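You operate a simulated robot arm through the tools that you are given. There is no shell and no other tool.

The job below is to be done with a simulated robot arm. You get a single attempt, and the scene is never put back.

TASK
Lift the skin off the white can's paint, then stir it smooth.
Fine: use the blue stick; wipe the skin off on the pink rag before stirring; shut the can and lay the stick back in the blue tray.

The check looks at the end state, three seconds after you hand in, the way a careful person would. Anything else that was tipped, shoved, dropped, spilled or broken makes it a failure.

THE ROBOT
A 6-joint arm with a two-finger parallel gripper, fixed in place. Base frame: the origin is at the foot of the arm, x ahead of it, y to its left, z up; the work surface is at about z = 0. Readings come in mm, degrees, newtons and seconds.
With the tool pointing down near the work surface it reaches from about 120 to 500 mm from the base axis. Its first joint turns from -72.0 to 72.0 degrees. Payload 0.65 kg.
Tool frame: the origin (TCP) lies between the finger pads and is the grasp point; the fingertips stand 25 mm ahead of it; z points along the fingers, y is the line along which they close. Largest opening 76 mm; finger width 18, thickness 10; the body of the gripper, 36 by 78 mm, starts 45 mm behind the TCP.
Orientation is told as [roll, pitch, yaw] about the base's x, y, z axes, in that order, counted from this pose: with the fingers straight down and closing along the base's y, the tool's x points along the base's -x, its y along +y and its z along -z.

THE INTERFACE
- The arm moves only by the tool step_arm. Its argument "targets" is a list of rows, each an object of numbers (a shift or turn left out is 0, a gripper value left out holds the last): "x", "y", "z": the shift along the base's x, y, z in mm; "ax", "ay", "az": the turn, a rotation vector about the base's x, y, z in degrees; "hand": the closure, from 0 (fully open) to 1 (shut). In form: [{"x": .., "y": .., "z": .., "ax": .., "ay": .., "az": .., "hand": ..}, ...]. A call has 1 to 20 rows; each row shifts and turns the commanded pose from where the row before left it. Each row takes 0.2 s and may step no farther than 50 mm and 8.6 degrees from the row before; otherwise, or with a gripper value out of range, the whole call is refused. A pose out of reach is approached as far as the arm can. The call stops where the force on the tool passes 40 N (or 10 N more than at its start, if that is more) or the arm is blocked; 0.2 s more then pass. Each finger travels about 108 mm/s and halts on what it meets, pressing with about 32 N; the grip force reading is that of the motor and also rises with nothing between the fingers. The clock runs only during rows and for 0.2 s after the last one: add rows that do not move to give the fingers time. The reply holds the time, the measured pose of the TCP, the force on the tool along the base axes, the opening and the grip force, in the units named above and with some noise, with the torque about the TCP (base axes, N m) and any sound that the robot's microphone picked up.
- Cameras (640 x 400 px; columns grow to the right, rows downward): "scene" is fixed at [63.8, 283.1, 393.6]; the picture's right is [-0.66, -0.75, 0.00], its down [-0.50, 0.44, -0.74] and it looks along [0.56, -0.49, -0.67] (base axes); focal length 214 px, centre (320, 200). "wrist" rides on the gripper at [58, 11, -81] in the tool frame; the picture's right is [-0.18, 0.98, 0.00], its down [-0.75, -0.14, -0.64] and it looks along [-0.63, -0.12, 0.77] (tool axes); focal length 243 px, centre (320, 200). There is no depth. A picture from a camera that has moved, and an enlarged one, comes with that camera's place and axes in the base frame and with its lens.
- grab_frame(camera): a new picture of that camera. The clock stands still meanwhile.
- inspect(camera, box): a new picture of the part [left, top, right, bottom] of that camera's present view, enlarged. The clock stands still meanwhile.
- job_done(): hands the job in; it is judged then, once.

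Nothing tells you positions but the pictures and the camera data. Unless the task says otherwise, let go and move clear before handing in.

The tools are called after "Request:" by a JSON object that holds its "method" and its "body". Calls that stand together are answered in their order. step_arm: Moves the arm, as the interface text tells. Its arguments: {"type":"object","properties":{"targets":{"type":"array"}},"required":["targets"]} The other tools are called the same way: grab_frame (camera) takes a picture; inspect (camera, box) takes an enlarged picture of a part of a camera's view; job_done () hands the job in.

At the start:

```text
time: 0.0
eef_pos: [252.3, 22.9, 367.2]
tool_rot: [0.0, 0.0, 0.0]
wrist_force: [-0.3, 0.1, 0.0]
wrist_torque: [0.03, 0.0, -0.02]
grip_width: 76.0
gripper_force: 0.1
```

scene: 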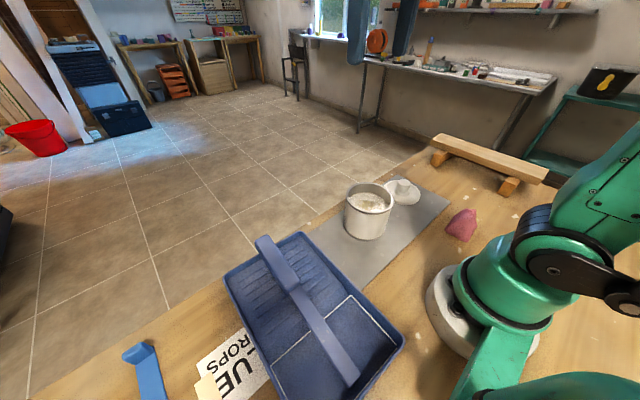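
wrist: 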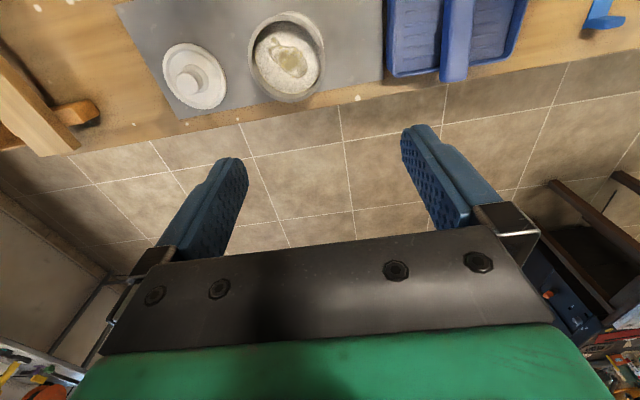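

I see an open white can with its lid beside it on a grey mat, a blue tray with a blue bar across it, a pink rag, and another blue piece at the table's edge. I'll look closer before moving anything.

Request:
{"method": "inspect", "body": {"camera": "scene", "box": [320, 160, 480, 260]}}

Request:
{"method": "inspect", "body": {"camera": "scene", "box": [200, 220, 420, 400]}}

Request:
{"method": "inspect", "body": {"camera": "scene", "box": [80, 300, 300, 400]}}

Request:
{"method": "inspect", "body": {"camera": "wrist", "box": [120, 0, 400, 130]}}

Request:
{"method": "inspect", "body": {"camera": "wrist", "box": [370, 0, 640, 130]}}

```text
4.00 times, centred on (400, 210) of scene
camera zoom: at [63.8, 283.1, 393.6], right [-0.66, -0.75, 0.0], down [-0.5, 0.44, -0.74], along [0.56, -0.49, -0.67], focal length 858 px, centre (0, 160)
```

zoom: 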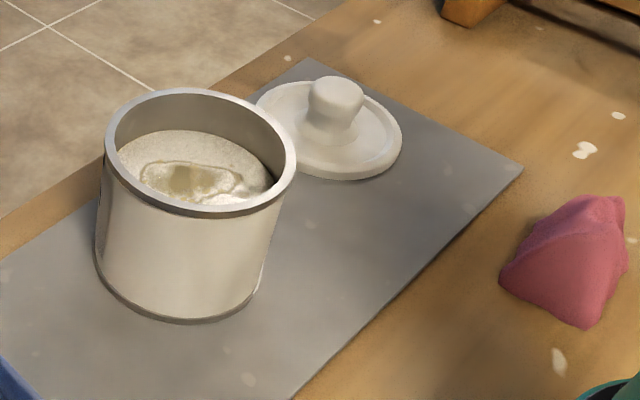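

```text
2.22 times, centred on (310, 310) of scene
camera zoom: at [63.8, 283.1, 393.6], right [-0.66, -0.75, 0.0], down [-0.5, 0.44, -0.74], along [0.56, -0.49, -0.67], focal length 477 px, centre (342, -44)
```

zoom: 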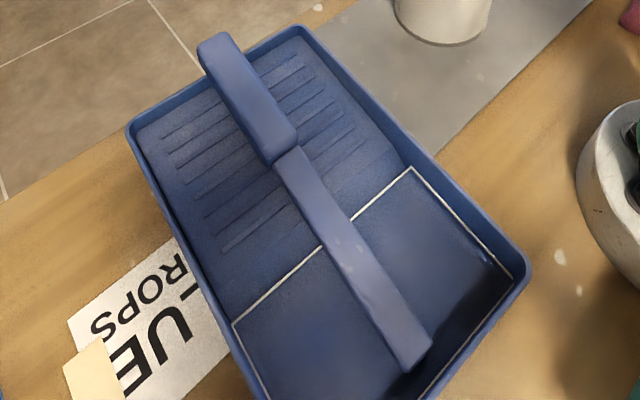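

```text
2.91 times, centred on (190, 350) of scene
camera zoom: at [63.8, 283.1, 393.6], right [-0.66, -0.75, 0.0], down [-0.5, 0.44, -0.74], along [0.56, -0.49, -0.67], focal length 624 px, centre (698, -236)
```

zoom: 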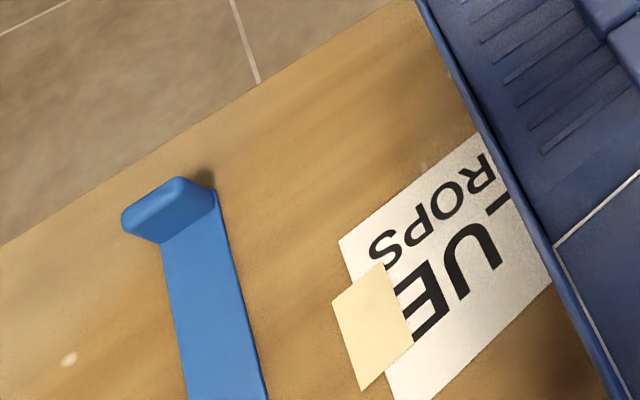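

```text
2.29 times, centred on (260, 65) of wrist
camera zoom: at [194.8, 33.6, 447.2], right [0.18, 0.98, 0.0], down [0.75, -0.14, 0.64], along [0.63, -0.12, -0.77], focal length 555 px, centre (457, 509)
```

zoom: 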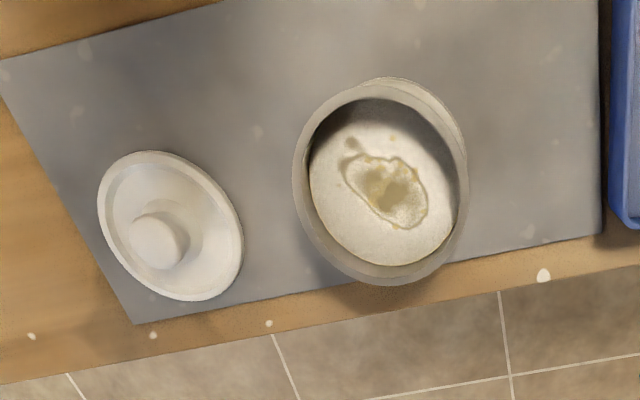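

```text
2.37 times, centred on (505, 65) of wrist
camera zoom: at [194.8, 33.6, 447.2], right [0.18, 0.98, 0.0], down [0.75, -0.14, 0.64], along [0.63, -0.12, -0.77], focal length 575 px, centre (-118, 520)
```

zoom: 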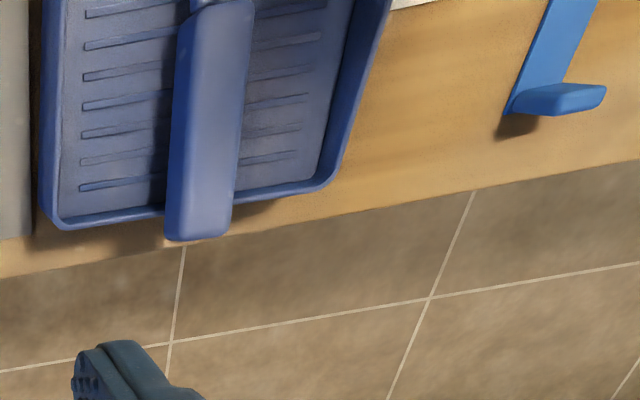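

The blue stick, with its thick handle, lies across the blue tray at about x 75–340, y 205. The can is near (246, -20), the lid near (255, -190) and the rag near (94, -183). I'll bring the wrist camera over the tray area to see it better.

Request:
{"method": "step_arm", "body": {"targets": [{"x": -20, "y": 35, "z": 0}, {"x": -20, "y": 35, "z": 0}, {"x": -20, "y": 35, "z": 0}, {"x": -20, "y": 35, "z": 0}, {"x": -20, "y": 35, "z": 0}, {}]}}

Request:
{"method": "grab_frame", "body": {"camera": "wrist"}}

Request:
{"method": "grab_frame", "body": {"camera": "scene"}}

```text
time: 1.4
eef_pos: [153.2, 198.9, 366.7]
tool_rot: [-0.1, 0.0, -0.1]
wrist_force: [-1.0, -0.1, -0.2]
wrist_torque: [-0.04, -0.03, 0.0]
grip_width: 76.0
gripper_force: 0.0
```

```text
taken
camera wrist: at [94.6, 209.5, 446.1], right [0.18, 0.98, 0.0], down [0.75, -0.14, 0.64], along [0.63, -0.12, -0.77], focal length 243 px, centre (320, 200)
```

wrist: 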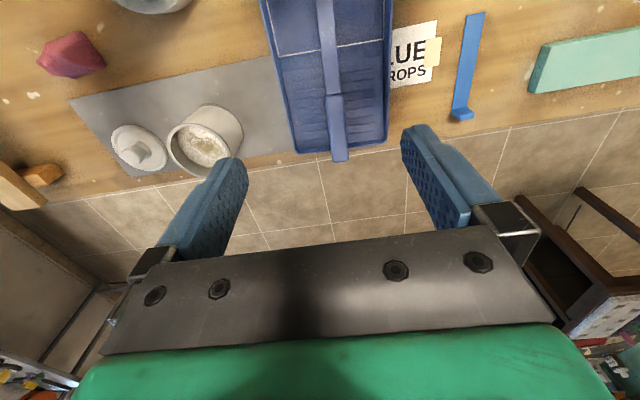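

```text
taken
```

scene: 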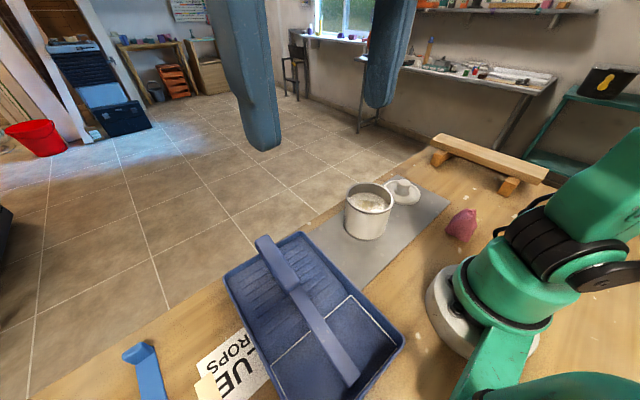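

Request:
{"method": "inspect", "body": {"camera": "wrist", "box": [240, 0, 520, 170]}}

Request:
{"method": "inspect", "body": {"camera": "wrist", "box": [30, 0, 270, 190]}}

Request:
{"method": "inspect", "body": {"camera": "wrist", "box": [380, 0, 640, 130]}}

```text
2.29 times, centred on (380, 85) of wrist
camera zoom: at [94.6, 209.5, 446.1], right [0.18, 0.98, 0.0], down [0.75, -0.14, 0.64], along [0.63, -0.12, -0.77], focal length 555 px, centre (183, 463)
```

zoom: 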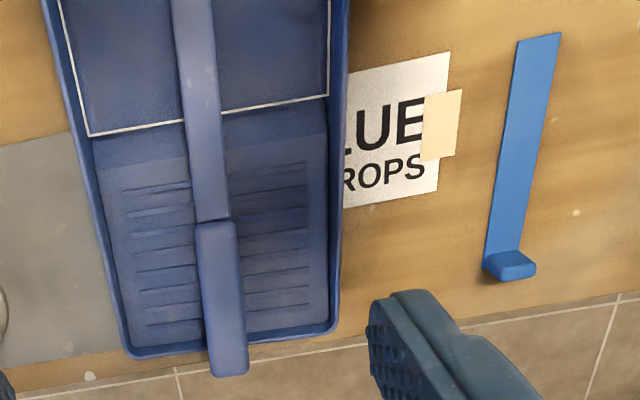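

```text
2.11 times, centred on (150, 95) of wrist
camera zoom: at [94.6, 209.5, 446.1], right [0.18, 0.98, 0.0], down [0.75, -0.14, 0.64], along [0.63, -0.12, -0.77], focal length 511 px, centre (678, 421)
```

zoom: 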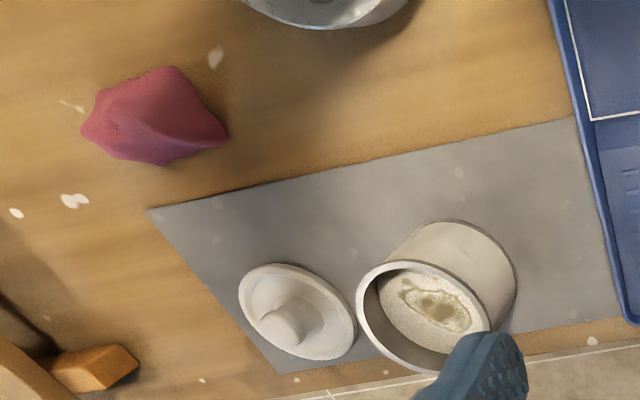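

```text
2.46 times, centred on (510, 65) of wrist
camera zoom: at [94.6, 209.5, 446.1], right [0.18, 0.98, 0.0], down [0.75, -0.14, 0.64], along [0.63, -0.12, -0.77], focal length 597 px, centre (-148, 532)
```

zoom: 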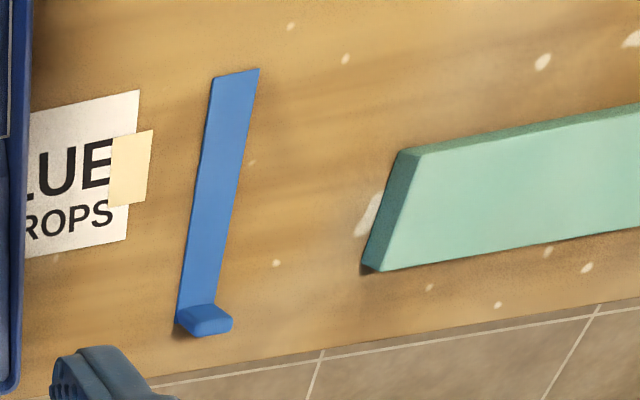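

The stick in the tray has a thick handle and is tilted about 4°. The light-blue hooked strip to its left lies outside the tray, so it isn't the one to "lay back". Next I'll look closely at the can, skin and lid.

Request:
{"method": "step_arm", "body": {"targets": [{"x": 11, "y": -35.7, "z": -20}, {"x": 11, "y": -35.7, "z": -20}, {"x": 11, "y": -35.7, "z": -20}, {"x": 11, "y": -35.7, "z": -20}, {"x": 11, "y": -35.7, "z": -20}, {"x": 11, "y": -35.7, "z": -20}, {}]}}

Request:
{"method": "grab_frame", "body": {"camera": "wrist"}}

Request:
{"method": "inspect", "body": {"camera": "wrist", "box": [180, 0, 420, 150]}}

```text
time: 3.0
eef_pos: [217.9, -15.1, 247.1]
tool_rot: [0.0, -0.1, 0.0]
wrist_force: [-0.2, 0.6, 0.3]
wrist_torque: [-0.02, 0.02, -0.01]
grip_width: 76.1
gripper_force: 0.1
```

```text
taken
camera wrist: at [159.9, -5.3, 326.0], right [0.18, 0.98, 0.0], down [0.75, -0.14, 0.64], along [0.63, -0.12, -0.77], focal length 243 px, centre (320, 200)
```

wrist: 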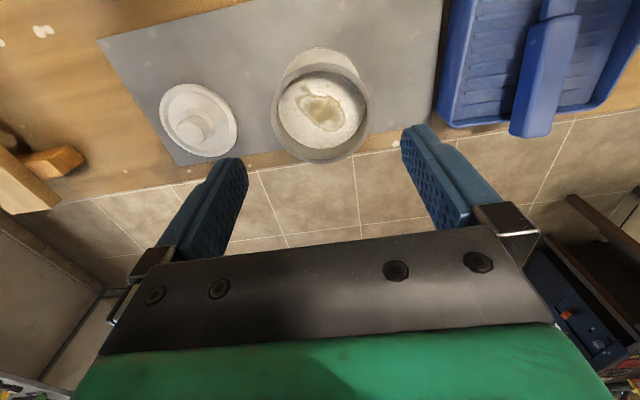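

```text
2.67 times, centred on (300, 75) of wrist
camera zoom: at [159.9, -5.3, 326.0], right [0.18, 0.98, 0.0], down [0.75, -0.14, 0.64], along [0.63, -0.12, -0.77], focal length 647 px, centre (373, 533)
```

zoom: 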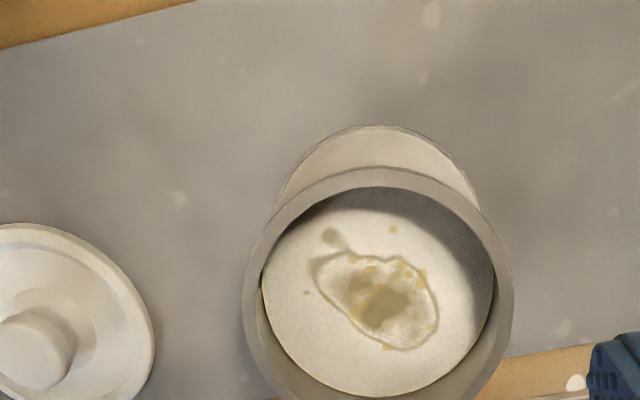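

The can is centred about (249, -20) with a rim of about 47 mm radius at z≈95. The paint is at z≈75 and the skin patch is in its middle. Now I'll measure the stick and tray from close by.

Request:
{"method": "step_arm", "body": {"targets": [{"x": 5, "y": 43, "z": -5}, {"x": 5, "y": 43, "z": -5}, {"x": 5, "y": 43, "z": -5}, {"x": 5, "y": 43, "z": -5}, {"x": 5, "y": 43, "z": -5}, {}]}}

Request:
{"method": "grab_frame", "body": {"camera": "wrist"}}

Request:
{"method": "inspect", "body": {"camera": "wrist", "box": [180, 0, 460, 175]}}

```text
time: 4.4
eef_pos: [240.8, 199.7, 221.6]
tool_rot: [0.0, 0.0, -0.1]
wrist_force: [0.2, 0.6, 0.3]
wrist_torque: [0.02, -0.01, -0.03]
grip_width: 75.9
gripper_force: 0.1
```

```text
taken
camera wrist: at [183.7, 210.6, 300.4], right [0.19, 0.98, 0.0], down [0.75, -0.14, 0.64], along [0.63, -0.12, -0.77], focal length 243 px, centre (320, 200)
```

wrist: 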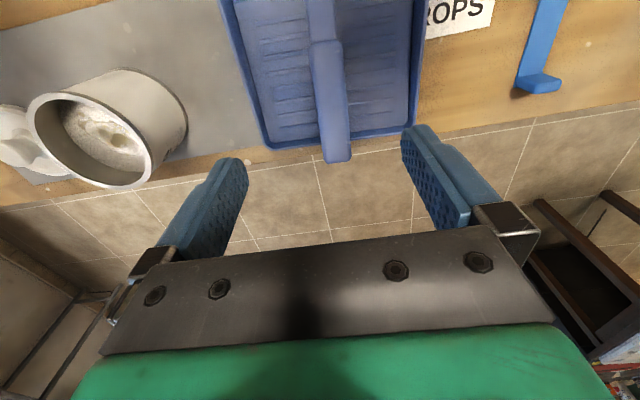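

```text
2.29 times, centred on (320, 88) of wrist
camera zoom: at [183.7, 210.6, 300.4], right [0.19, 0.98, 0.0], down [0.75, -0.14, 0.64], along [0.63, -0.12, -0.77], focal length 555 px, centre (320, 457)
```

zoom: 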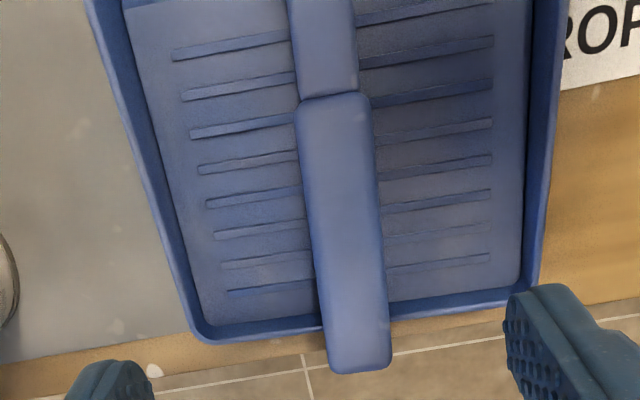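

The tray rim seems about 50–60 mm high and the stick rests over it at a slant. I'll take a side view, with the tool turned 90°, to pin down the heights.

Request:
{"method": "step_arm", "body": {"targets": [{"x": -2, "y": -14.5, "z": 2, "az": 8.2}, {"x": -2, "y": -14.5, "z": 0, "az": 8.2}, {"x": -2, "y": -14.5, "az": 8.2}, {"x": -2, "y": -14.5, "az": 8.2}, {"x": -2, "y": -14.5, "az": 8.2}, {"x": -2, "y": -14.5, "az": 8.2}, {"x": -2, "y": -14.5, "az": 8.2}, {"x": -2, "y": -14.5, "az": 8.2}, {"x": -2, "y": -14.5, "az": 8.2}, {"x": -2, "y": -14.5, "az": 8.2}, {"x": 0, "y": -14.5, "az": 8}, {}]}}

Request:
{"method": "grab_frame", "body": {"camera": "wrist"}}

Request:
{"method": "inspect", "body": {"camera": "wrist", "box": [160, 60, 480, 260]}}

```text
time: 7.0
eef_pos: [223.2, 37.9, 224.9]
tool_rot: [0.0, 0.0, 90.0]
wrist_force: [0.3, -0.3, -0.5]
wrist_torque: [0.01, 0.01, -0.02]
grip_width: 76.0
gripper_force: 0.0
```

```text
taken
camera wrist: at [213.4, -19.9, 304.1], right [-0.98, 0.18, 0.0], down [0.14, 0.75, 0.64], along [0.12, 0.63, -0.77], focal length 243 px, centre (320, 200)
```

wrist: 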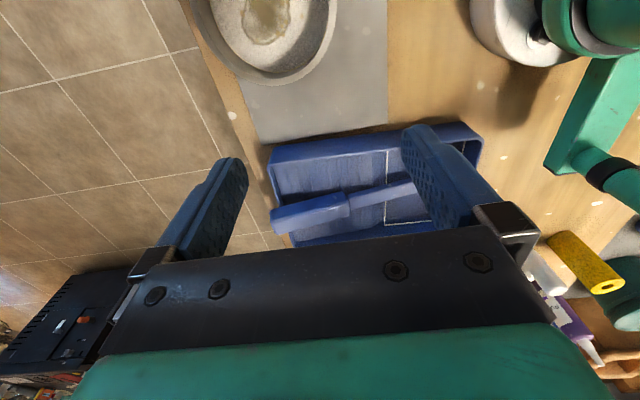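

```text
2.00 times, centred on (320, 160) of wrist
camera zoom: at [213.4, -19.9, 304.1], right [-0.98, 0.18, 0.0], down [0.14, 0.75, 0.64], along [0.12, 0.63, -0.77], focal length 485 px, centre (320, 280)
```

zoom: 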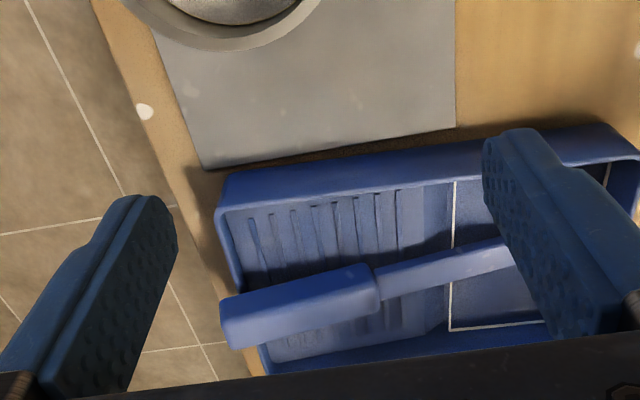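

Request:
{"method": "inspect", "body": {"camera": "wrist", "box": [260, 120, 420, 240]}}

```text
3.33 times, centred on (340, 180) of wrist
camera zoom: at [213.4, -19.9, 304.1], right [-0.98, 0.18, 0.0], down [0.14, 0.75, 0.64], along [0.12, 0.63, -0.77], focal length 809 px, centre (253, 267)
```

zoom: 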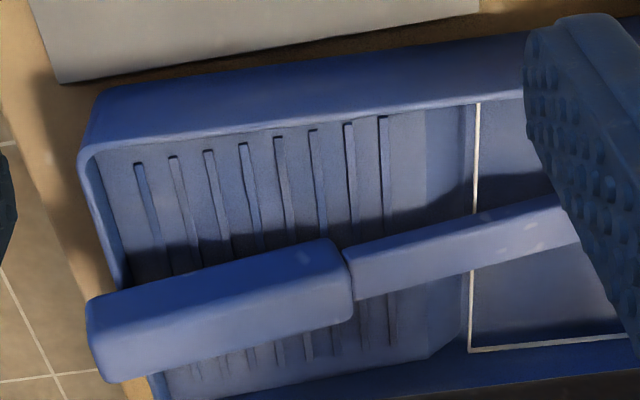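

The stick's handle rises about 14° from roughly (216, 209, 53) to (316, 202, 78), with the tip in the tray's pit near x=76. I'll turn back and line up above the middle of the handle, tilted to match it.

Request:
{"method": "step_arm", "body": {"targets": [{"x": 2, "y": 14, "az": -8.5}, {"x": 2, "y": 14, "az": -8.5}, {"x": 2, "y": 14, "az": -8.5}, {"x": 2, "y": 14, "az": -8.5}, {"x": 2, "y": 14, "az": -8.5}, {"x": 2, "y": 14, "az": -8.5}, {"x": 2, "y": 14, "az": -8.5}, {"x": 2, "y": 14, "az": -8.5}, {"x": 2, "y": 14, "az": -8.5}, {"x": 2, "y": 14, "az": -8.5}, {"x": 2, "y": 14, "az": -8.5}, {"x": 3, "y": 7, "z": -15, "ax": -0.49, "ay": -7, "az": -0.5}, {"x": 3, "y": 7, "z": -15, "ax": -0.49, "ay": -7}, {}]}}

Request:
{"method": "grab_frame", "body": {"camera": "wrist"}}

Request:
{"method": "grab_frame", "body": {"camera": "scene"}}

```text
time: 10.0
eef_pos: [252.0, 207.4, 195.5]
tool_rot: [0.0, -14.2, -4.0]
wrist_force: [-0.1, 0.0, -0.6]
wrist_torque: [-0.03, -0.02, -0.04]
grip_width: 76.0
gripper_force: 0.1
```

```text
taken
camera wrist: at [177.1, 223.8, 258.5], right [0.25, 0.97, 0.04], down [0.56, -0.18, 0.81], along [0.79, -0.17, -0.59], focal length 243 px, centre (320, 200)
```

wrist: 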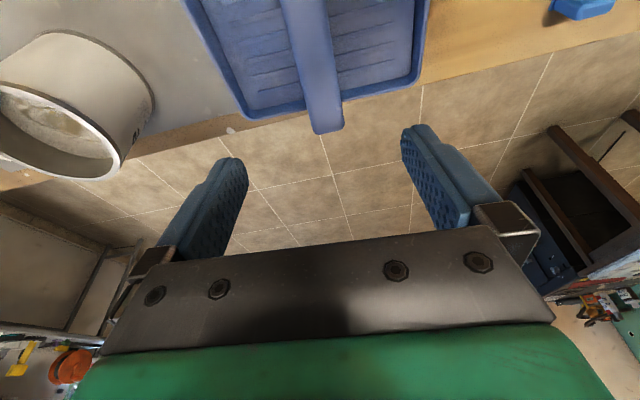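

```text
taken
```

scene: 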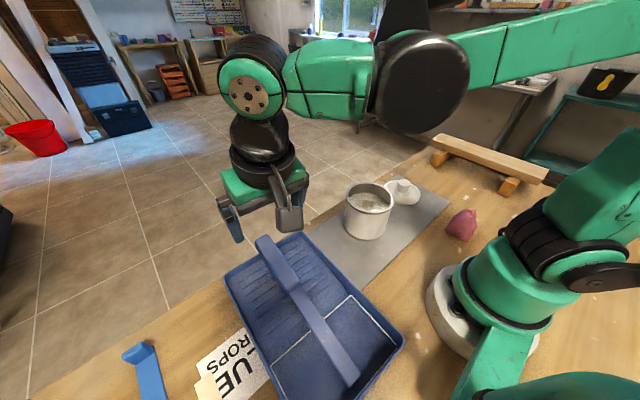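

Request:
{"method": "step_arm", "body": {"targets": [{"x": 0.5, "y": -0.5, "z": -40}, {"x": 0.5, "y": -0.5, "z": -37.5}, {}]}}

Request:
{"method": "grab_frame", "body": {"camera": "wrist"}}

Request:
{"method": "inspect", "body": {"camera": "scene", "box": [200, 180, 360, 300]}}

```text
time: 10.8
eef_pos: [252.7, 208.3, 115.9]
tool_rot: [-0.1, -14.1, -4.0]
wrist_force: [-0.1, 0.2, 0.3]
wrist_torque: [-0.01, -0.01, 0.0]
grip_width: 76.0
gripper_force: 0.1
```

```text
taken
camera wrist: at [178.9, 222.8, 179.2], right [0.25, 0.97, 0.04], down [0.56, -0.18, 0.81], along [0.79, -0.17, -0.59], focal length 243 px, centre (320, 200)
```

wrist: 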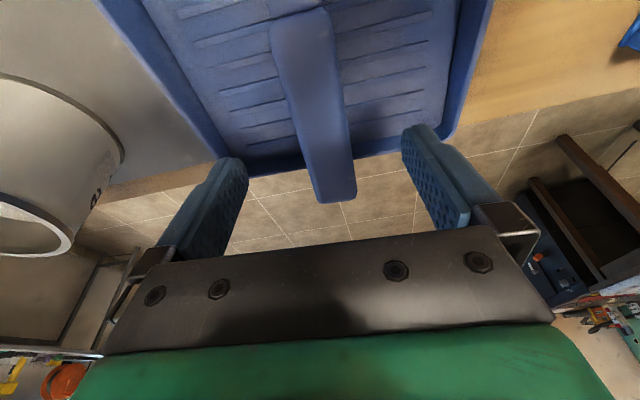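

```text
3.33 times, centred on (280, 240) of scene
camera zoom: at [63.8, 283.1, 393.6], right [-0.66, -0.75, 0.0], down [-0.5, 0.44, -0.74], along [0.56, -0.49, -0.67], focal length 715 px, centre (453, 67)
```

zoom: 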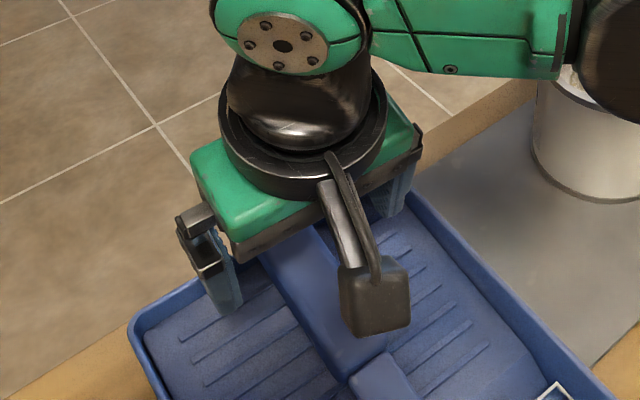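

The handle sits centred between the open fingers. I'll go down along the tool axis around the handle.

Request:
{"method": "step_arm", "body": {"targets": [{"x": 3.6, "y": -0.3, "z": -14}, {"x": 3.6, "y": -0.3, "z": -14}, {"x": 3.6, "y": -0.3, "z": -14}, {"x": 3.4, "y": -0.2, "z": -13}, {}]}}

Request:
{"method": "grab_frame", "body": {"camera": "wrist"}}

Request:
{"method": "inspect", "body": {"camera": "scene", "box": [200, 180, 360, 300]}}

```text
time: 12.0
eef_pos: [266.7, 204.9, 63.3]
tool_rot: [0.1, -13.9, -4.0]
wrist_force: [0.2, -0.7, 0.0]
wrist_torque: [0.01, 0.01, -0.01]
grip_width: 75.9
gripper_force: 0.1
```

```text
taken
camera wrist: at [192.1, 220.8, 125.4], right [0.25, 0.97, 0.04], down [0.56, -0.18, 0.81], along [0.79, -0.17, -0.59], focal length 243 px, centre (320, 200)
```

wrist: 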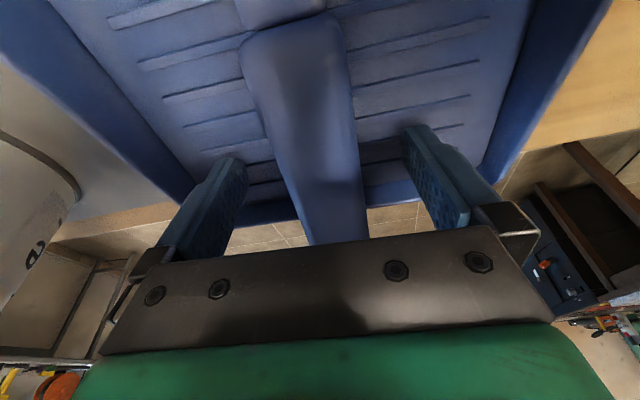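

```text
3.33 times, centred on (280, 240) of scene
camera zoom: at [63.8, 283.1, 393.6], right [-0.66, -0.75, 0.0], down [-0.5, 0.44, -0.74], along [0.56, -0.49, -0.67], focal length 715 px, centre (453, 67)
```

zoom: 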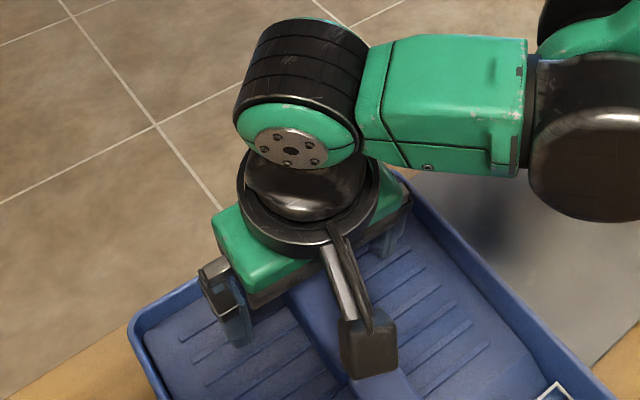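

Request:
{"method": "step_arm", "body": {"targets": [{"x": 0.7, "z": -3}, {}, {"hand": 0.4}, {"hand": 0.55}, {"hand": 1}, {}, {}, {}]}}

Request:
{"method": "grab_frame", "body": {"camera": "wrist"}}

Request:
{"method": "grab_frame", "body": {"camera": "scene"}}

```text
time: 13.8
eef_pos: [266.9, 205.4, 60.0]
tool_rot: [0.0, -14.0, -4.0]
wrist_force: [-0.2, 0.3, -0.4]
wrist_torque: [0.02, -0.04, 0.02]
grip_width: 29.3
gripper_force: 32.3
```

```text
taken
camera wrist: at [192.5, 221.1, 122.2], right [0.25, 0.97, 0.04], down [0.56, -0.18, 0.81], along [0.79, -0.17, -0.59], focal length 243 px, centre (320, 200)
```

wrist: 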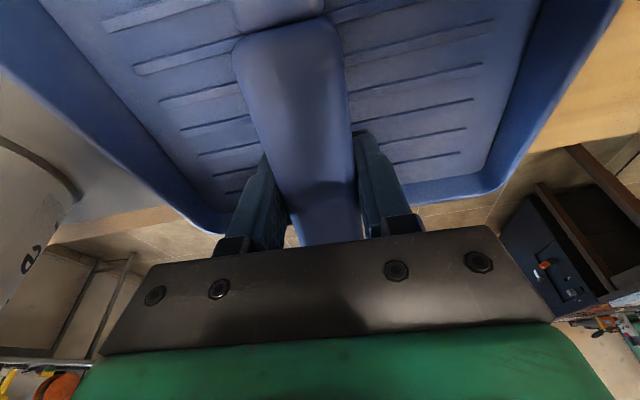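

```text
taken
```

scene: 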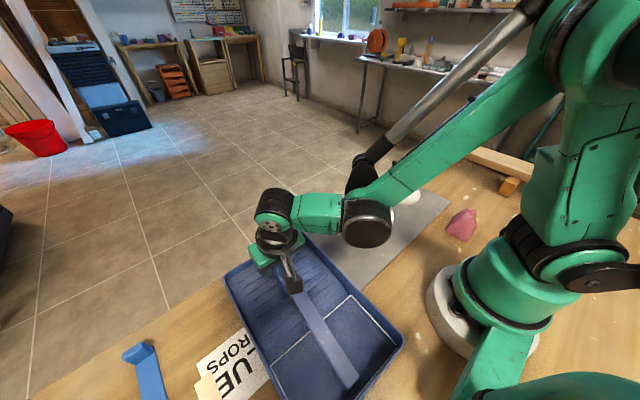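

The handle is gripped at 29.3 mm wide. I'll note this pose (267, 205, 60, pitch -14, yaw -4) for putting the stick back, then lift slowly.

Request:
{"method": "step_arm", "body": {"targets": [{"z": 5}, {"z": 10}, {"z": 15}, {"z": 25}, {"z": 30}, {"z": 30}, {"z": 30}, {}, {}]}}

Request:
{"method": "grab_frame", "body": {"camera": "wrist"}}

Request:
{"method": "grab_frame", "body": {"camera": "scene"}}

```text
time: 15.8
eef_pos: [265.8, 205.4, 205.0]
tool_rot: [0.0, -14.0, -3.9]
wrist_force: [0.3, 0.1, -0.7]
wrist_torque: [0.03, -0.03, 0.0]
grip_width: 29.2
gripper_force: 31.9
```

```text
taken
camera wrist: at [191.5, 220.9, 268.2], right [0.25, 0.97, 0.04], down [0.56, -0.18, 0.81], along [0.79, -0.17, -0.59], focal length 243 px, centre (320, 200)
```

wrist: 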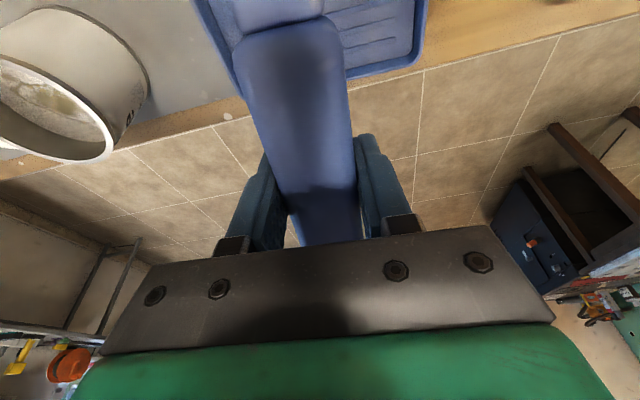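

```text
taken
```

scene: 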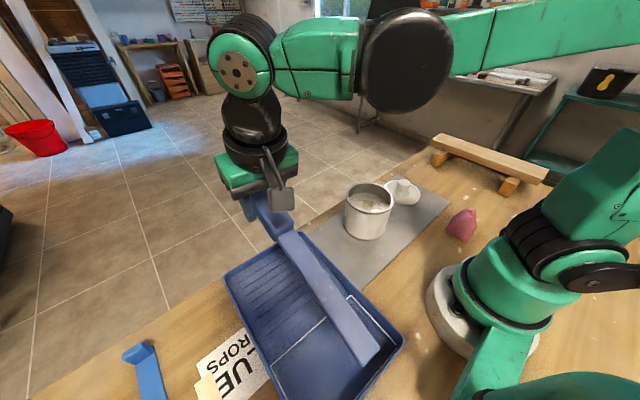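

The stick is held firmly and the tray hasn't moved. I'll pitch the stick steep, blade down, while rising, before carrying it over to the can.

Request:
{"method": "step_arm", "body": {"targets": [{"z": 15, "az": 4}, {"z": 15, "ay": -7.6}, {"z": 15, "ay": -7.6}, {"z": 15, "ay": -7.6}, {"z": 15, "ay": -7.6}, {"z": 15, "ay": -7.6}, {"z": 15, "ay": -7.6}, {"z": 15, "ay": -7.6}, {"z": 10, "ay": -7.6}, {}, {}]}}

Request:
{"method": "grab_frame", "body": {"camera": "scene"}}

Request:
{"method": "grab_frame", "body": {"camera": "wrist"}}

```text
time: 18.2
eef_pos: [267.9, 205.9, 335.2]
tool_rot: [0.0, -74.8, -0.2]
wrist_force: [-0.5, -0.5, -1.0]
wrist_torque: [0.03, 0.02, 0.03]
grip_width: 29.2
gripper_force: 32.5
```

```text
taken
```

scene: 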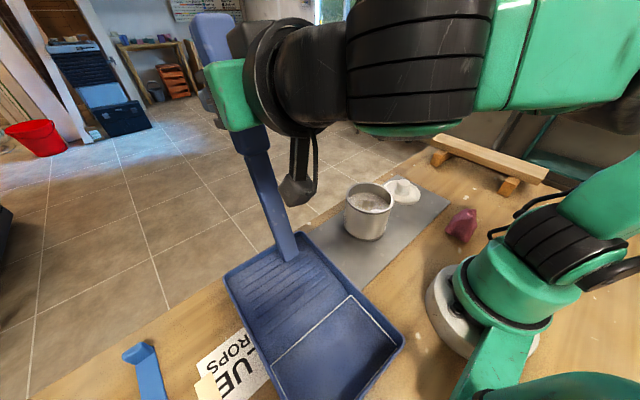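

```text
taken
camera wrist: at [175.0, 216.4, 297.7], right [0.05, 0.98, 0.18], down [-0.42, -0.14, 0.89], along [0.9, -0.12, 0.41], focal length 243 px, centre (320, 200)
```

wrist: 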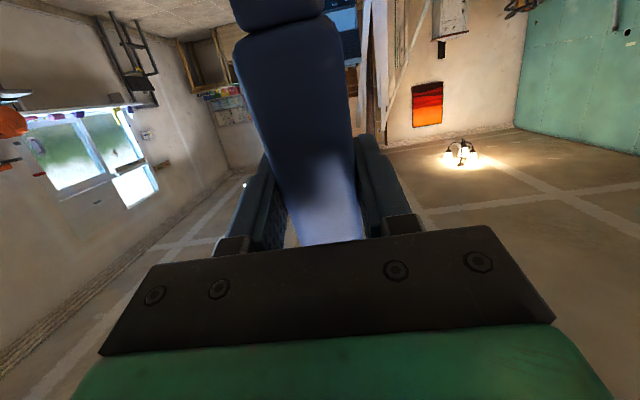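

Request:
{"method": "inspect", "body": {"camera": "scene", "box": [220, 180, 360, 280]}}

```text
4.00 times, centred on (290, 230) of scene
camera zoom: at [63.8, 283.1, 393.6], right [-0.66, -0.75, 0.0], down [-0.5, 0.44, -0.74], along [0.56, -0.49, -0.67], focal length 858 px, centre (440, 80)
```

zoom: 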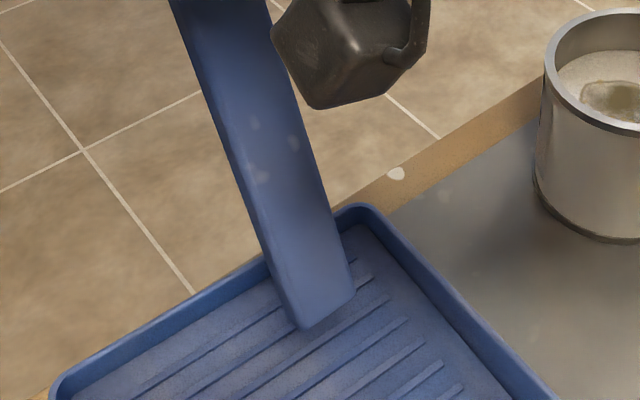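

The tip is about (213, 206, 146), so the stick reaches about 197 mm below the grip. I'll carry it over the far part of the can, well above the rim.

Request:
{"method": "step_arm", "body": {"targets": [{"x": 6, "y": -22.6}, {"x": 6, "y": -22.6}, {"x": 6, "y": -22.6}, {"x": 6, "y": -22.6}, {"x": 6, "y": -22.6}, {"x": 6, "y": -22.6}, {"x": 6, "y": -22.6}, {"x": 6, "y": -22.6}, {"x": 6, "y": -22.6}, {"x": 6, "y": -22.6}, {}, {}]}}

Request:
{"method": "grab_frame", "body": {"camera": "scene"}}

Request:
{"method": "inspect", "body": {"camera": "scene", "box": [290, 110, 450, 250]}}

```text
time: 20.8
eef_pos: [329.2, -21.0, 334.3]
tool_rot: [0.0, -75.0, -0.1]
wrist_force: [1.2, -0.1, -0.2]
wrist_torque: [0.03, -0.02, 0.01]
grip_width: 29.4
gripper_force: 32.3
```

```text
taken
```

scene: 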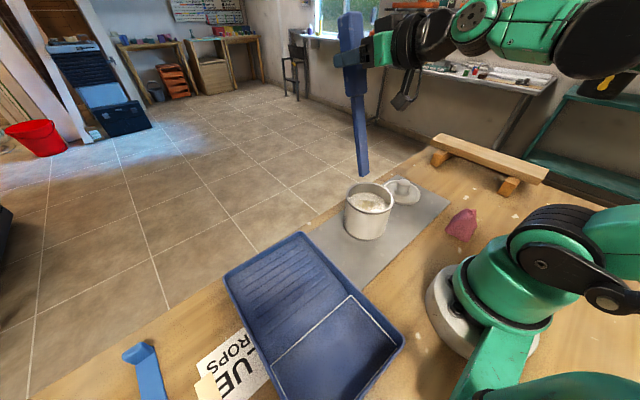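

```text
2.86 times, centred on (370, 180) of scene
camera zoom: at [63.8, 283.1, 393.6], right [-0.66, -0.75, 0.0], down [-0.5, 0.44, -0.74], along [0.56, -0.49, -0.67], focal length 613 px, centre (177, 257)
```

zoom: 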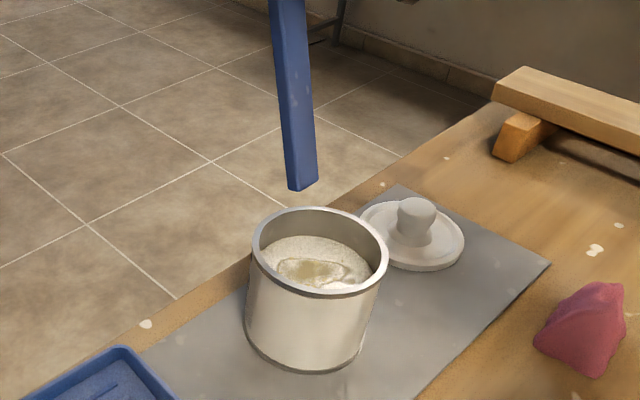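

The tip is at about (275, -20, 139) over the can's far side. I'll go nearly vertical so it can enter between the skin's far edge and the wall, then come down in stages.

Request:
{"method": "step_arm", "body": {"targets": [{"x": -14, "ay": -4.4}, {"x": -14, "ay": -4.4}, {"x": -14, "ay": -4.2}, {}, {"z": -10}, {"z": -10}, {"z": -5}, {}]}}

Request:
{"method": "inspect", "body": {"camera": "scene", "box": [290, 110, 450, 250]}}

```text
time: 22.6
eef_pos: [306.5, -23.8, 310.9]
tool_rot: [0.4, -87.9, -0.5]
wrist_force: [0.0, 0.5, -0.9]
wrist_torque: [0.02, -0.02, 0.01]
grip_width: 29.2
gripper_force: 31.6
out of reach, approached as far as the arm can: row 2, 3
```

```text
2.86 times, centred on (370, 180) of scene
camera zoom: at [63.8, 283.1, 393.6], right [-0.66, -0.75, 0.0], down [-0.5, 0.44, -0.74], along [0.56, -0.49, -0.67], focal length 613 px, centre (177, 257)
```

zoom: 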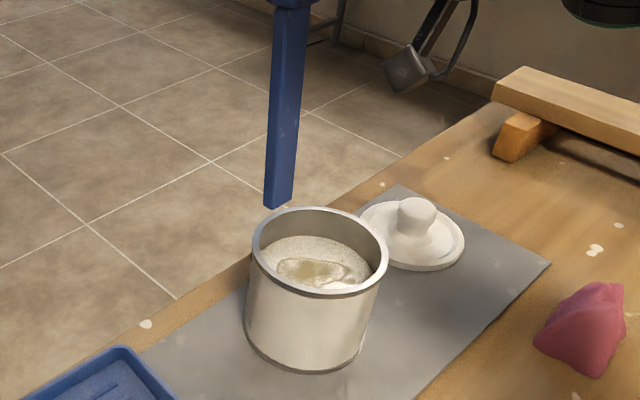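

The arm couldn't quite reach the near-vertical pose at that x, and the tip is now near (297, -23, 108), which is too far out. I'll back up a little and test what is reachable, staying above the rim.

Request:
{"method": "step_arm", "body": {"targets": [{"z": 12}, {"x": -8, "y": 3}, {}, {}]}}

Request:
{"method": "inspect", "body": {"camera": "scene", "box": [290, 0, 640, 250]}}

```text
time: 23.6
eef_pos: [307.1, -21.9, 322.5]
tool_rot: [0.3, -87.8, -0.3]
wrist_force: [0.1, -0.3, -0.8]
wrist_torque: [0.0, 0.01, -0.04]
grip_width: 29.2
gripper_force: 32.1
out of reach, approached as far as the arm can: row 2
```

```text
1.60 times, centred on (465, 125) of scene
camera zoom: at [63.8, 283.1, 393.6], right [-0.66, -0.75, 0.0], down [-0.5, 0.44, -0.74], along [0.56, -0.49, -0.67], focal length 343 px, centre (88, 320)
```

zoom: 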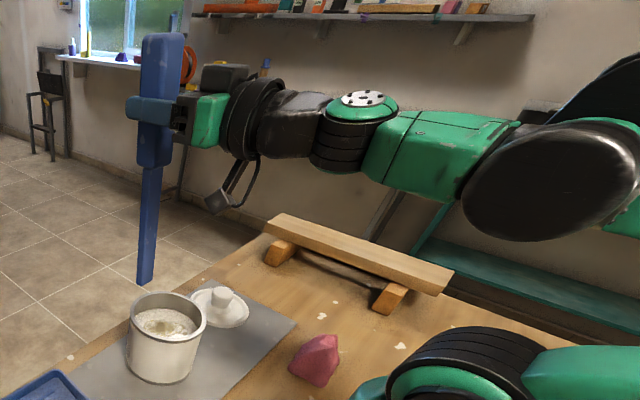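

Vertical is only reachable further out, so I'll scoop with the stick leaning. Its axis will always pass just inside the far rim at about (283, 100). First I'll lean back to 65° with the tip still above the can.

Request:
{"method": "step_arm", "body": {"targets": [{"x": 20.4, "y": 0.5, "z": -3, "ay": 7.6}, {"x": 20.4, "y": 0.5, "z": -5, "ay": 7.6}, {"x": 20.4, "y": 0.5, "z": -8, "ay": 7.6}, {}, {}]}}

Request:
{"method": "inspect", "body": {"camera": "scene", "box": [290, 110, 450, 250]}}

Request:
{"method": "grab_frame", "body": {"camera": "wrist"}}

```text
time: 24.8
eef_pos: [367.5, -21.8, 307.9]
tool_rot: [0.0, -64.9, 0.0]
wrist_force: [0.0, 0.5, -1.2]
wrist_torque: [0.01, 0.02, 0.03]
grip_width: 28.9
gripper_force: 32.2
```

```text
2.86 times, centred on (370, 180) of scene
camera zoom: at [63.8, 283.1, 393.6], right [-0.66, -0.75, 0.0], down [-0.5, 0.44, -0.74], along [0.56, -0.49, -0.67], focal length 613 px, centre (177, 257)
```

zoom: 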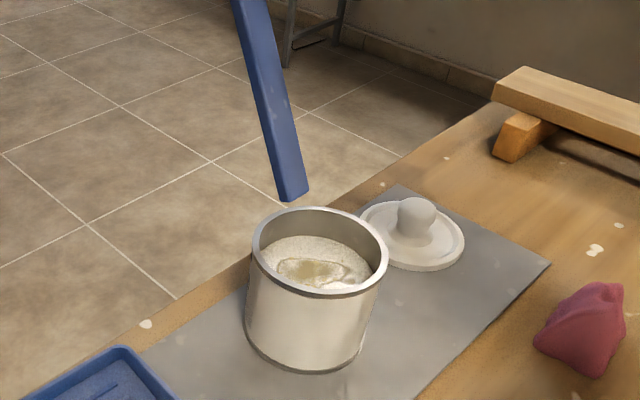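

```text
taken
camera wrist: at [270.6, -11.3, 287.4], right [0.08, 0.98, 0.17], down [-0.26, -0.14, 0.95], along [0.96, -0.12, 0.25], focal length 243 px, centre (320, 200)
```

wrist: 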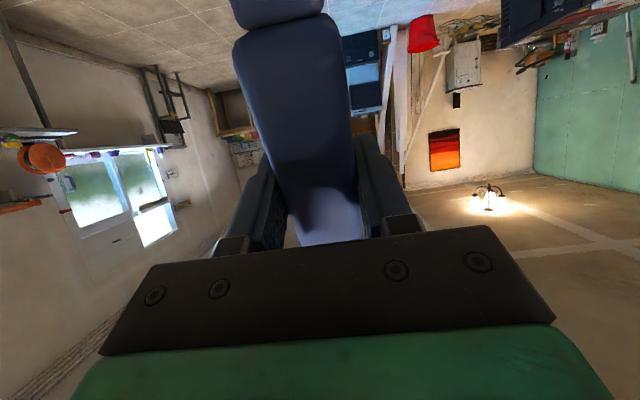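

Request:
{"method": "step_arm", "body": {"targets": [{"x": 0.5, "y": 1, "z": -12}, {"z": -12}, {"x": -4.2, "z": -9.1}, {"x": -3.2, "z": -6.8}, {}]}}

Request:
{"method": "inspect", "body": {"camera": "scene", "box": [310, 140, 430, 250]}}

```text
time: 26.0
eef_pos: [361.1, -21.4, 268.3]
tool_rot: [0.0, -65.0, -0.2]
wrist_force: [0.2, 0.1, -1.4]
wrist_torque: [-0.01, -0.01, 0.01]
grip_width: 29.4
gripper_force: 32.2
```

```text
3.64 times, centred on (370, 195) of scene
camera zoom: at [63.8, 283.1, 393.6], right [-0.66, -0.75, 0.0], down [-0.5, 0.44, -0.74], along [0.56, -0.49, -0.67], focal length 780 px, centre (138, 218)
```

zoom: 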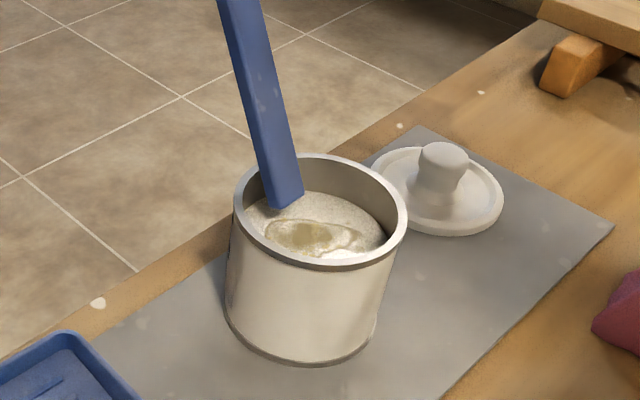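

The tip is just inside the far rim, beyond the skin's edge. I'll slide it into the paint along its axis.

Request:
{"method": "step_arm", "body": {"targets": [{"x": -3.4, "y": 0.7, "z": -7.2}, {"x": -3.4, "z": -7.2}, {"x": -3.4, "z": -7.2}, {"x": -3.4, "z": -7.2}, {"x": -3.4, "z": -7.2}, {}]}}

Request:
{"method": "inspect", "body": {"camera": "scene", "box": [310, 140, 430, 250]}}

```text
time: 27.4
eef_pos: [343.5, -18.1, 230.5]
tool_rot: [0.0, -65.0, 0.1]
wrist_force: [0.2, 0.2, -0.6]
wrist_torque: [0.02, -0.01, 0.02]
grip_width: 29.1
gripper_force: 31.8
```

```text
3.64 times, centred on (370, 195) of scene
camera zoom: at [63.8, 283.1, 393.6], right [-0.66, -0.75, 0.0], down [-0.5, 0.44, -0.74], along [0.56, -0.49, -0.67], focal length 780 px, centre (138, 218)
```

zoom: 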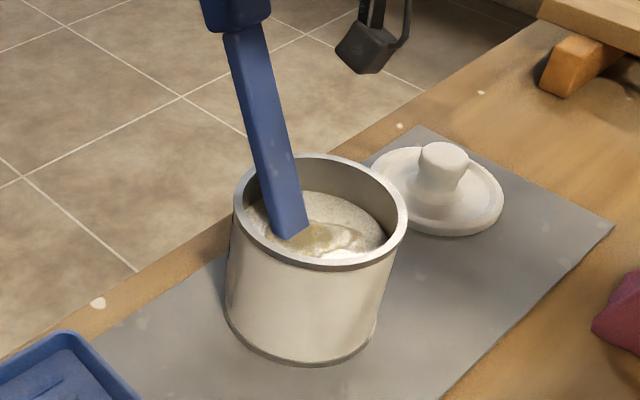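

Now I'll swing the blade under the skin and flatten it to about 40°, pivoting just inside the far rim.

Request:
{"method": "step_arm", "body": {"targets": [{"x": 5.8, "y": -1, "z": -5.3, "ay": 3.12}, {"x": 5.7, "z": -5.5, "ay": 3.12}, {"x": 5.0, "z": -5.8, "ay": 3.12}, {"x": 5.0, "z": -5.9, "ay": 3.12}, {"x": 4.2, "z": -6.2, "ay": 3.12}, {"x": 4.1, "z": -6.2, "ay": 3.12}, {"x": 3.7, "z": -6.2, "ay": 3.12}, {"x": 3.7, "z": -6.1, "ay": 3.12}, {}]}}

Request:
{"method": "inspect", "body": {"camera": "scene", "box": [310, 140, 430, 250]}}

Request:
{"method": "grab_frame", "body": {"camera": "wrist"}}

```text
time: 29.4
eef_pos: [381.1, -19.7, 182.9]
tool_rot: [0.0, -40.1, 0.0]
wrist_force: [-0.2, 0.0, -0.3]
wrist_torque: [0.02, 0.0, 0.01]
grip_width: 29.6
gripper_force: 31.7
```

```text
3.64 times, centred on (370, 195) of scene
camera zoom: at [63.8, 283.1, 393.6], right [-0.66, -0.75, 0.0], down [-0.5, 0.44, -0.74], along [0.56, -0.49, -0.67], focal length 780 px, centre (138, 218)
```

zoom: 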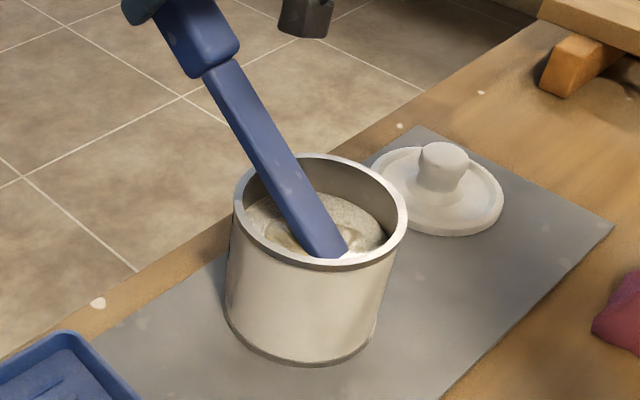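

```text
taken
camera wrist: at [284.2, -9.8, 206.8], right [0.14, 0.98, 0.12], down [0.16, -0.14, 0.98], along [0.98, -0.12, -0.18], focal length 243 px, centre (320, 200)
```

wrist: 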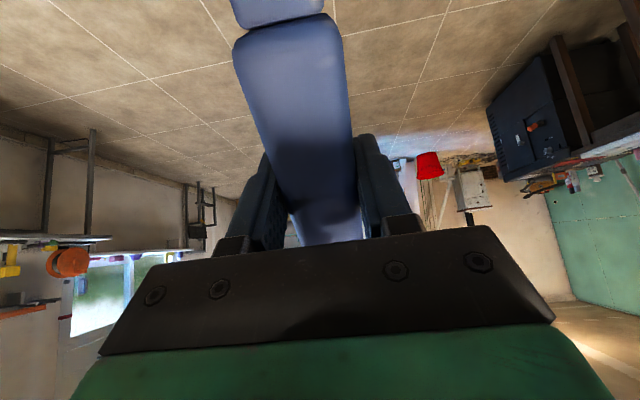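

The blade is in the paint under the near half of the skin. I'll lift slowly straight up and watch what comes with it.

Request:
{"method": "step_arm", "body": {"targets": [{"z": 3}, {"z": 4}, {"z": 5}, {"z": 5}, {"z": 5}, {}]}}

Request:
{"method": "inspect", "body": {"camera": "scene", "box": [310, 140, 430, 250]}}

```text
time: 30.8
eef_pos: [381.4, -20.2, 206.2]
tool_rot: [-0.1, -40.1, 0.0]
wrist_force: [-0.3, 0.0, -1.3]
wrist_torque: [0.01, -0.02, -0.02]
grip_width: 29.3
gripper_force: 31.7
```

```text
3.64 times, centred on (370, 195) of scene
camera zoom: at [63.8, 283.1, 393.6], right [-0.66, -0.75, 0.0], down [-0.5, 0.44, -0.74], along [0.56, -0.49, -0.67], focal length 780 px, centre (138, 218)
```

zoom: 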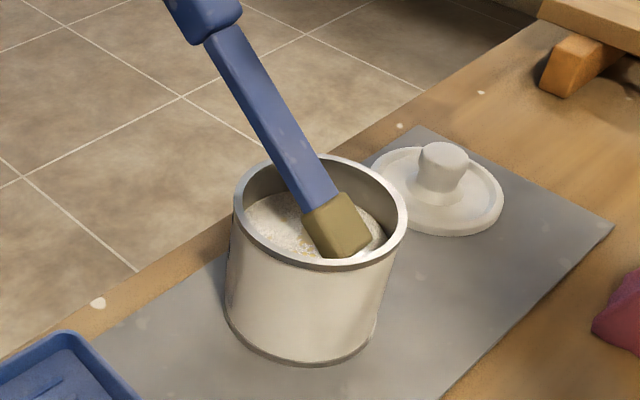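

The skin has come up wrapped around the end of the blade. I'll lift it clear of the rim, hold it over the can to drain, and look.

Request:
{"method": "step_arm", "body": {"targets": [{"z": 5}, {"z": 5}, {"z": 5}, {"z": 5}, {}, {}, {}, {}, {}, {}, {}, {}, {}, {}, {}]}}

Request:
{"method": "inspect", "body": {"camera": "scene", "box": [310, 140, 430, 250]}}

```text
time: 34.0
eef_pos: [381.0, -20.6, 226.0]
tool_rot: [0.1, -40.1, 0.0]
wrist_force: [-0.4, 0.5, 0.3]
wrist_torque: [0.0, -0.05, 0.02]
grip_width: 29.2
gripper_force: 32.0
```

```text
3.64 times, centred on (370, 195) of scene
camera zoom: at [63.8, 283.1, 393.6], right [-0.66, -0.75, 0.0], down [-0.5, 0.44, -0.74], along [0.56, -0.49, -0.67], focal length 780 px, centre (138, 218)
```

zoom: 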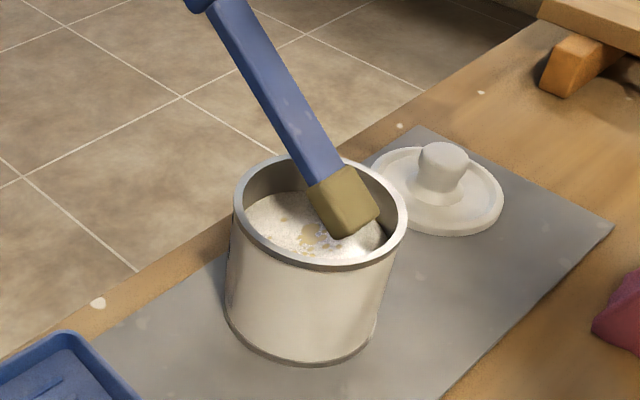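

Request:
{"method": "step_arm", "body": {"targets": [{"z": 8}, {"z": 8}, {"z": 8}, {}, {}, {}, {}, {}, {}, {}, {}, {}, {}, {}, {}, {}, {}, {}]}}

Request:
{"method": "inspect", "body": {"camera": "scene", "box": [310, 130, 430, 240]}}

Request:
{"method": "inspect", "body": {"camera": "scene", "box": [420, 180, 540, 270]}}

```text
time: 37.8
eef_pos: [380.8, -20.2, 250.9]
tool_rot: [0.0, -40.1, 0.1]
wrist_force: [0.3, 0.4, -0.6]
wrist_torque: [0.0, -0.02, -0.01]
grip_width: 29.5
gripper_force: 32.0
```

```text
3.64 times, centred on (370, 185) of scene
camera zoom: at [63.8, 283.1, 393.6], right [-0.66, -0.75, 0.0], down [-0.5, 0.44, -0.74], along [0.56, -0.49, -0.67], focal length 780 px, centre (138, 254)
```

zoom: 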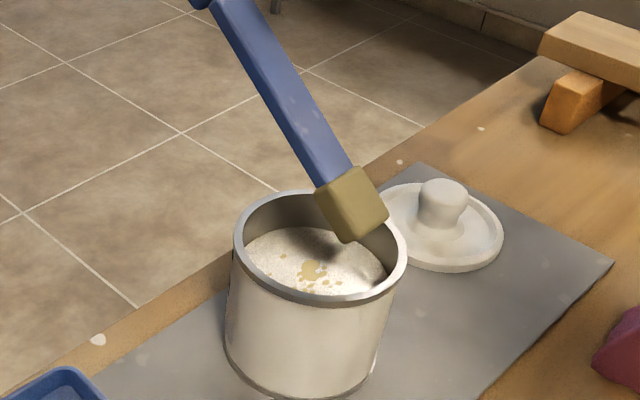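

```text
4.44 times, centred on (480, 225) of scene
camera zoom: at [63.8, 283.1, 393.6], right [-0.66, -0.75, 0.0], down [-0.5, 0.44, -0.74], along [0.56, -0.49, -0.67], focal length 953 px, centre (-391, 89)
```

zoom: 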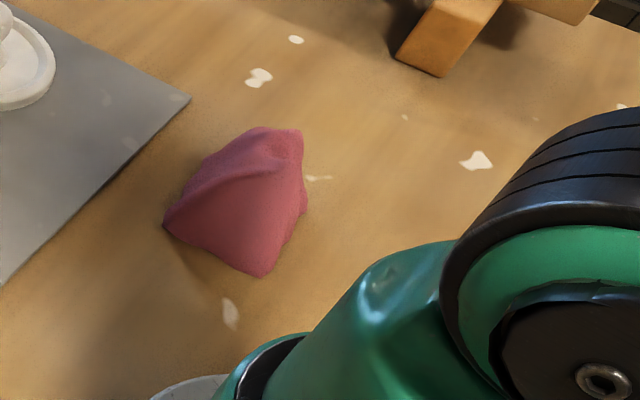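

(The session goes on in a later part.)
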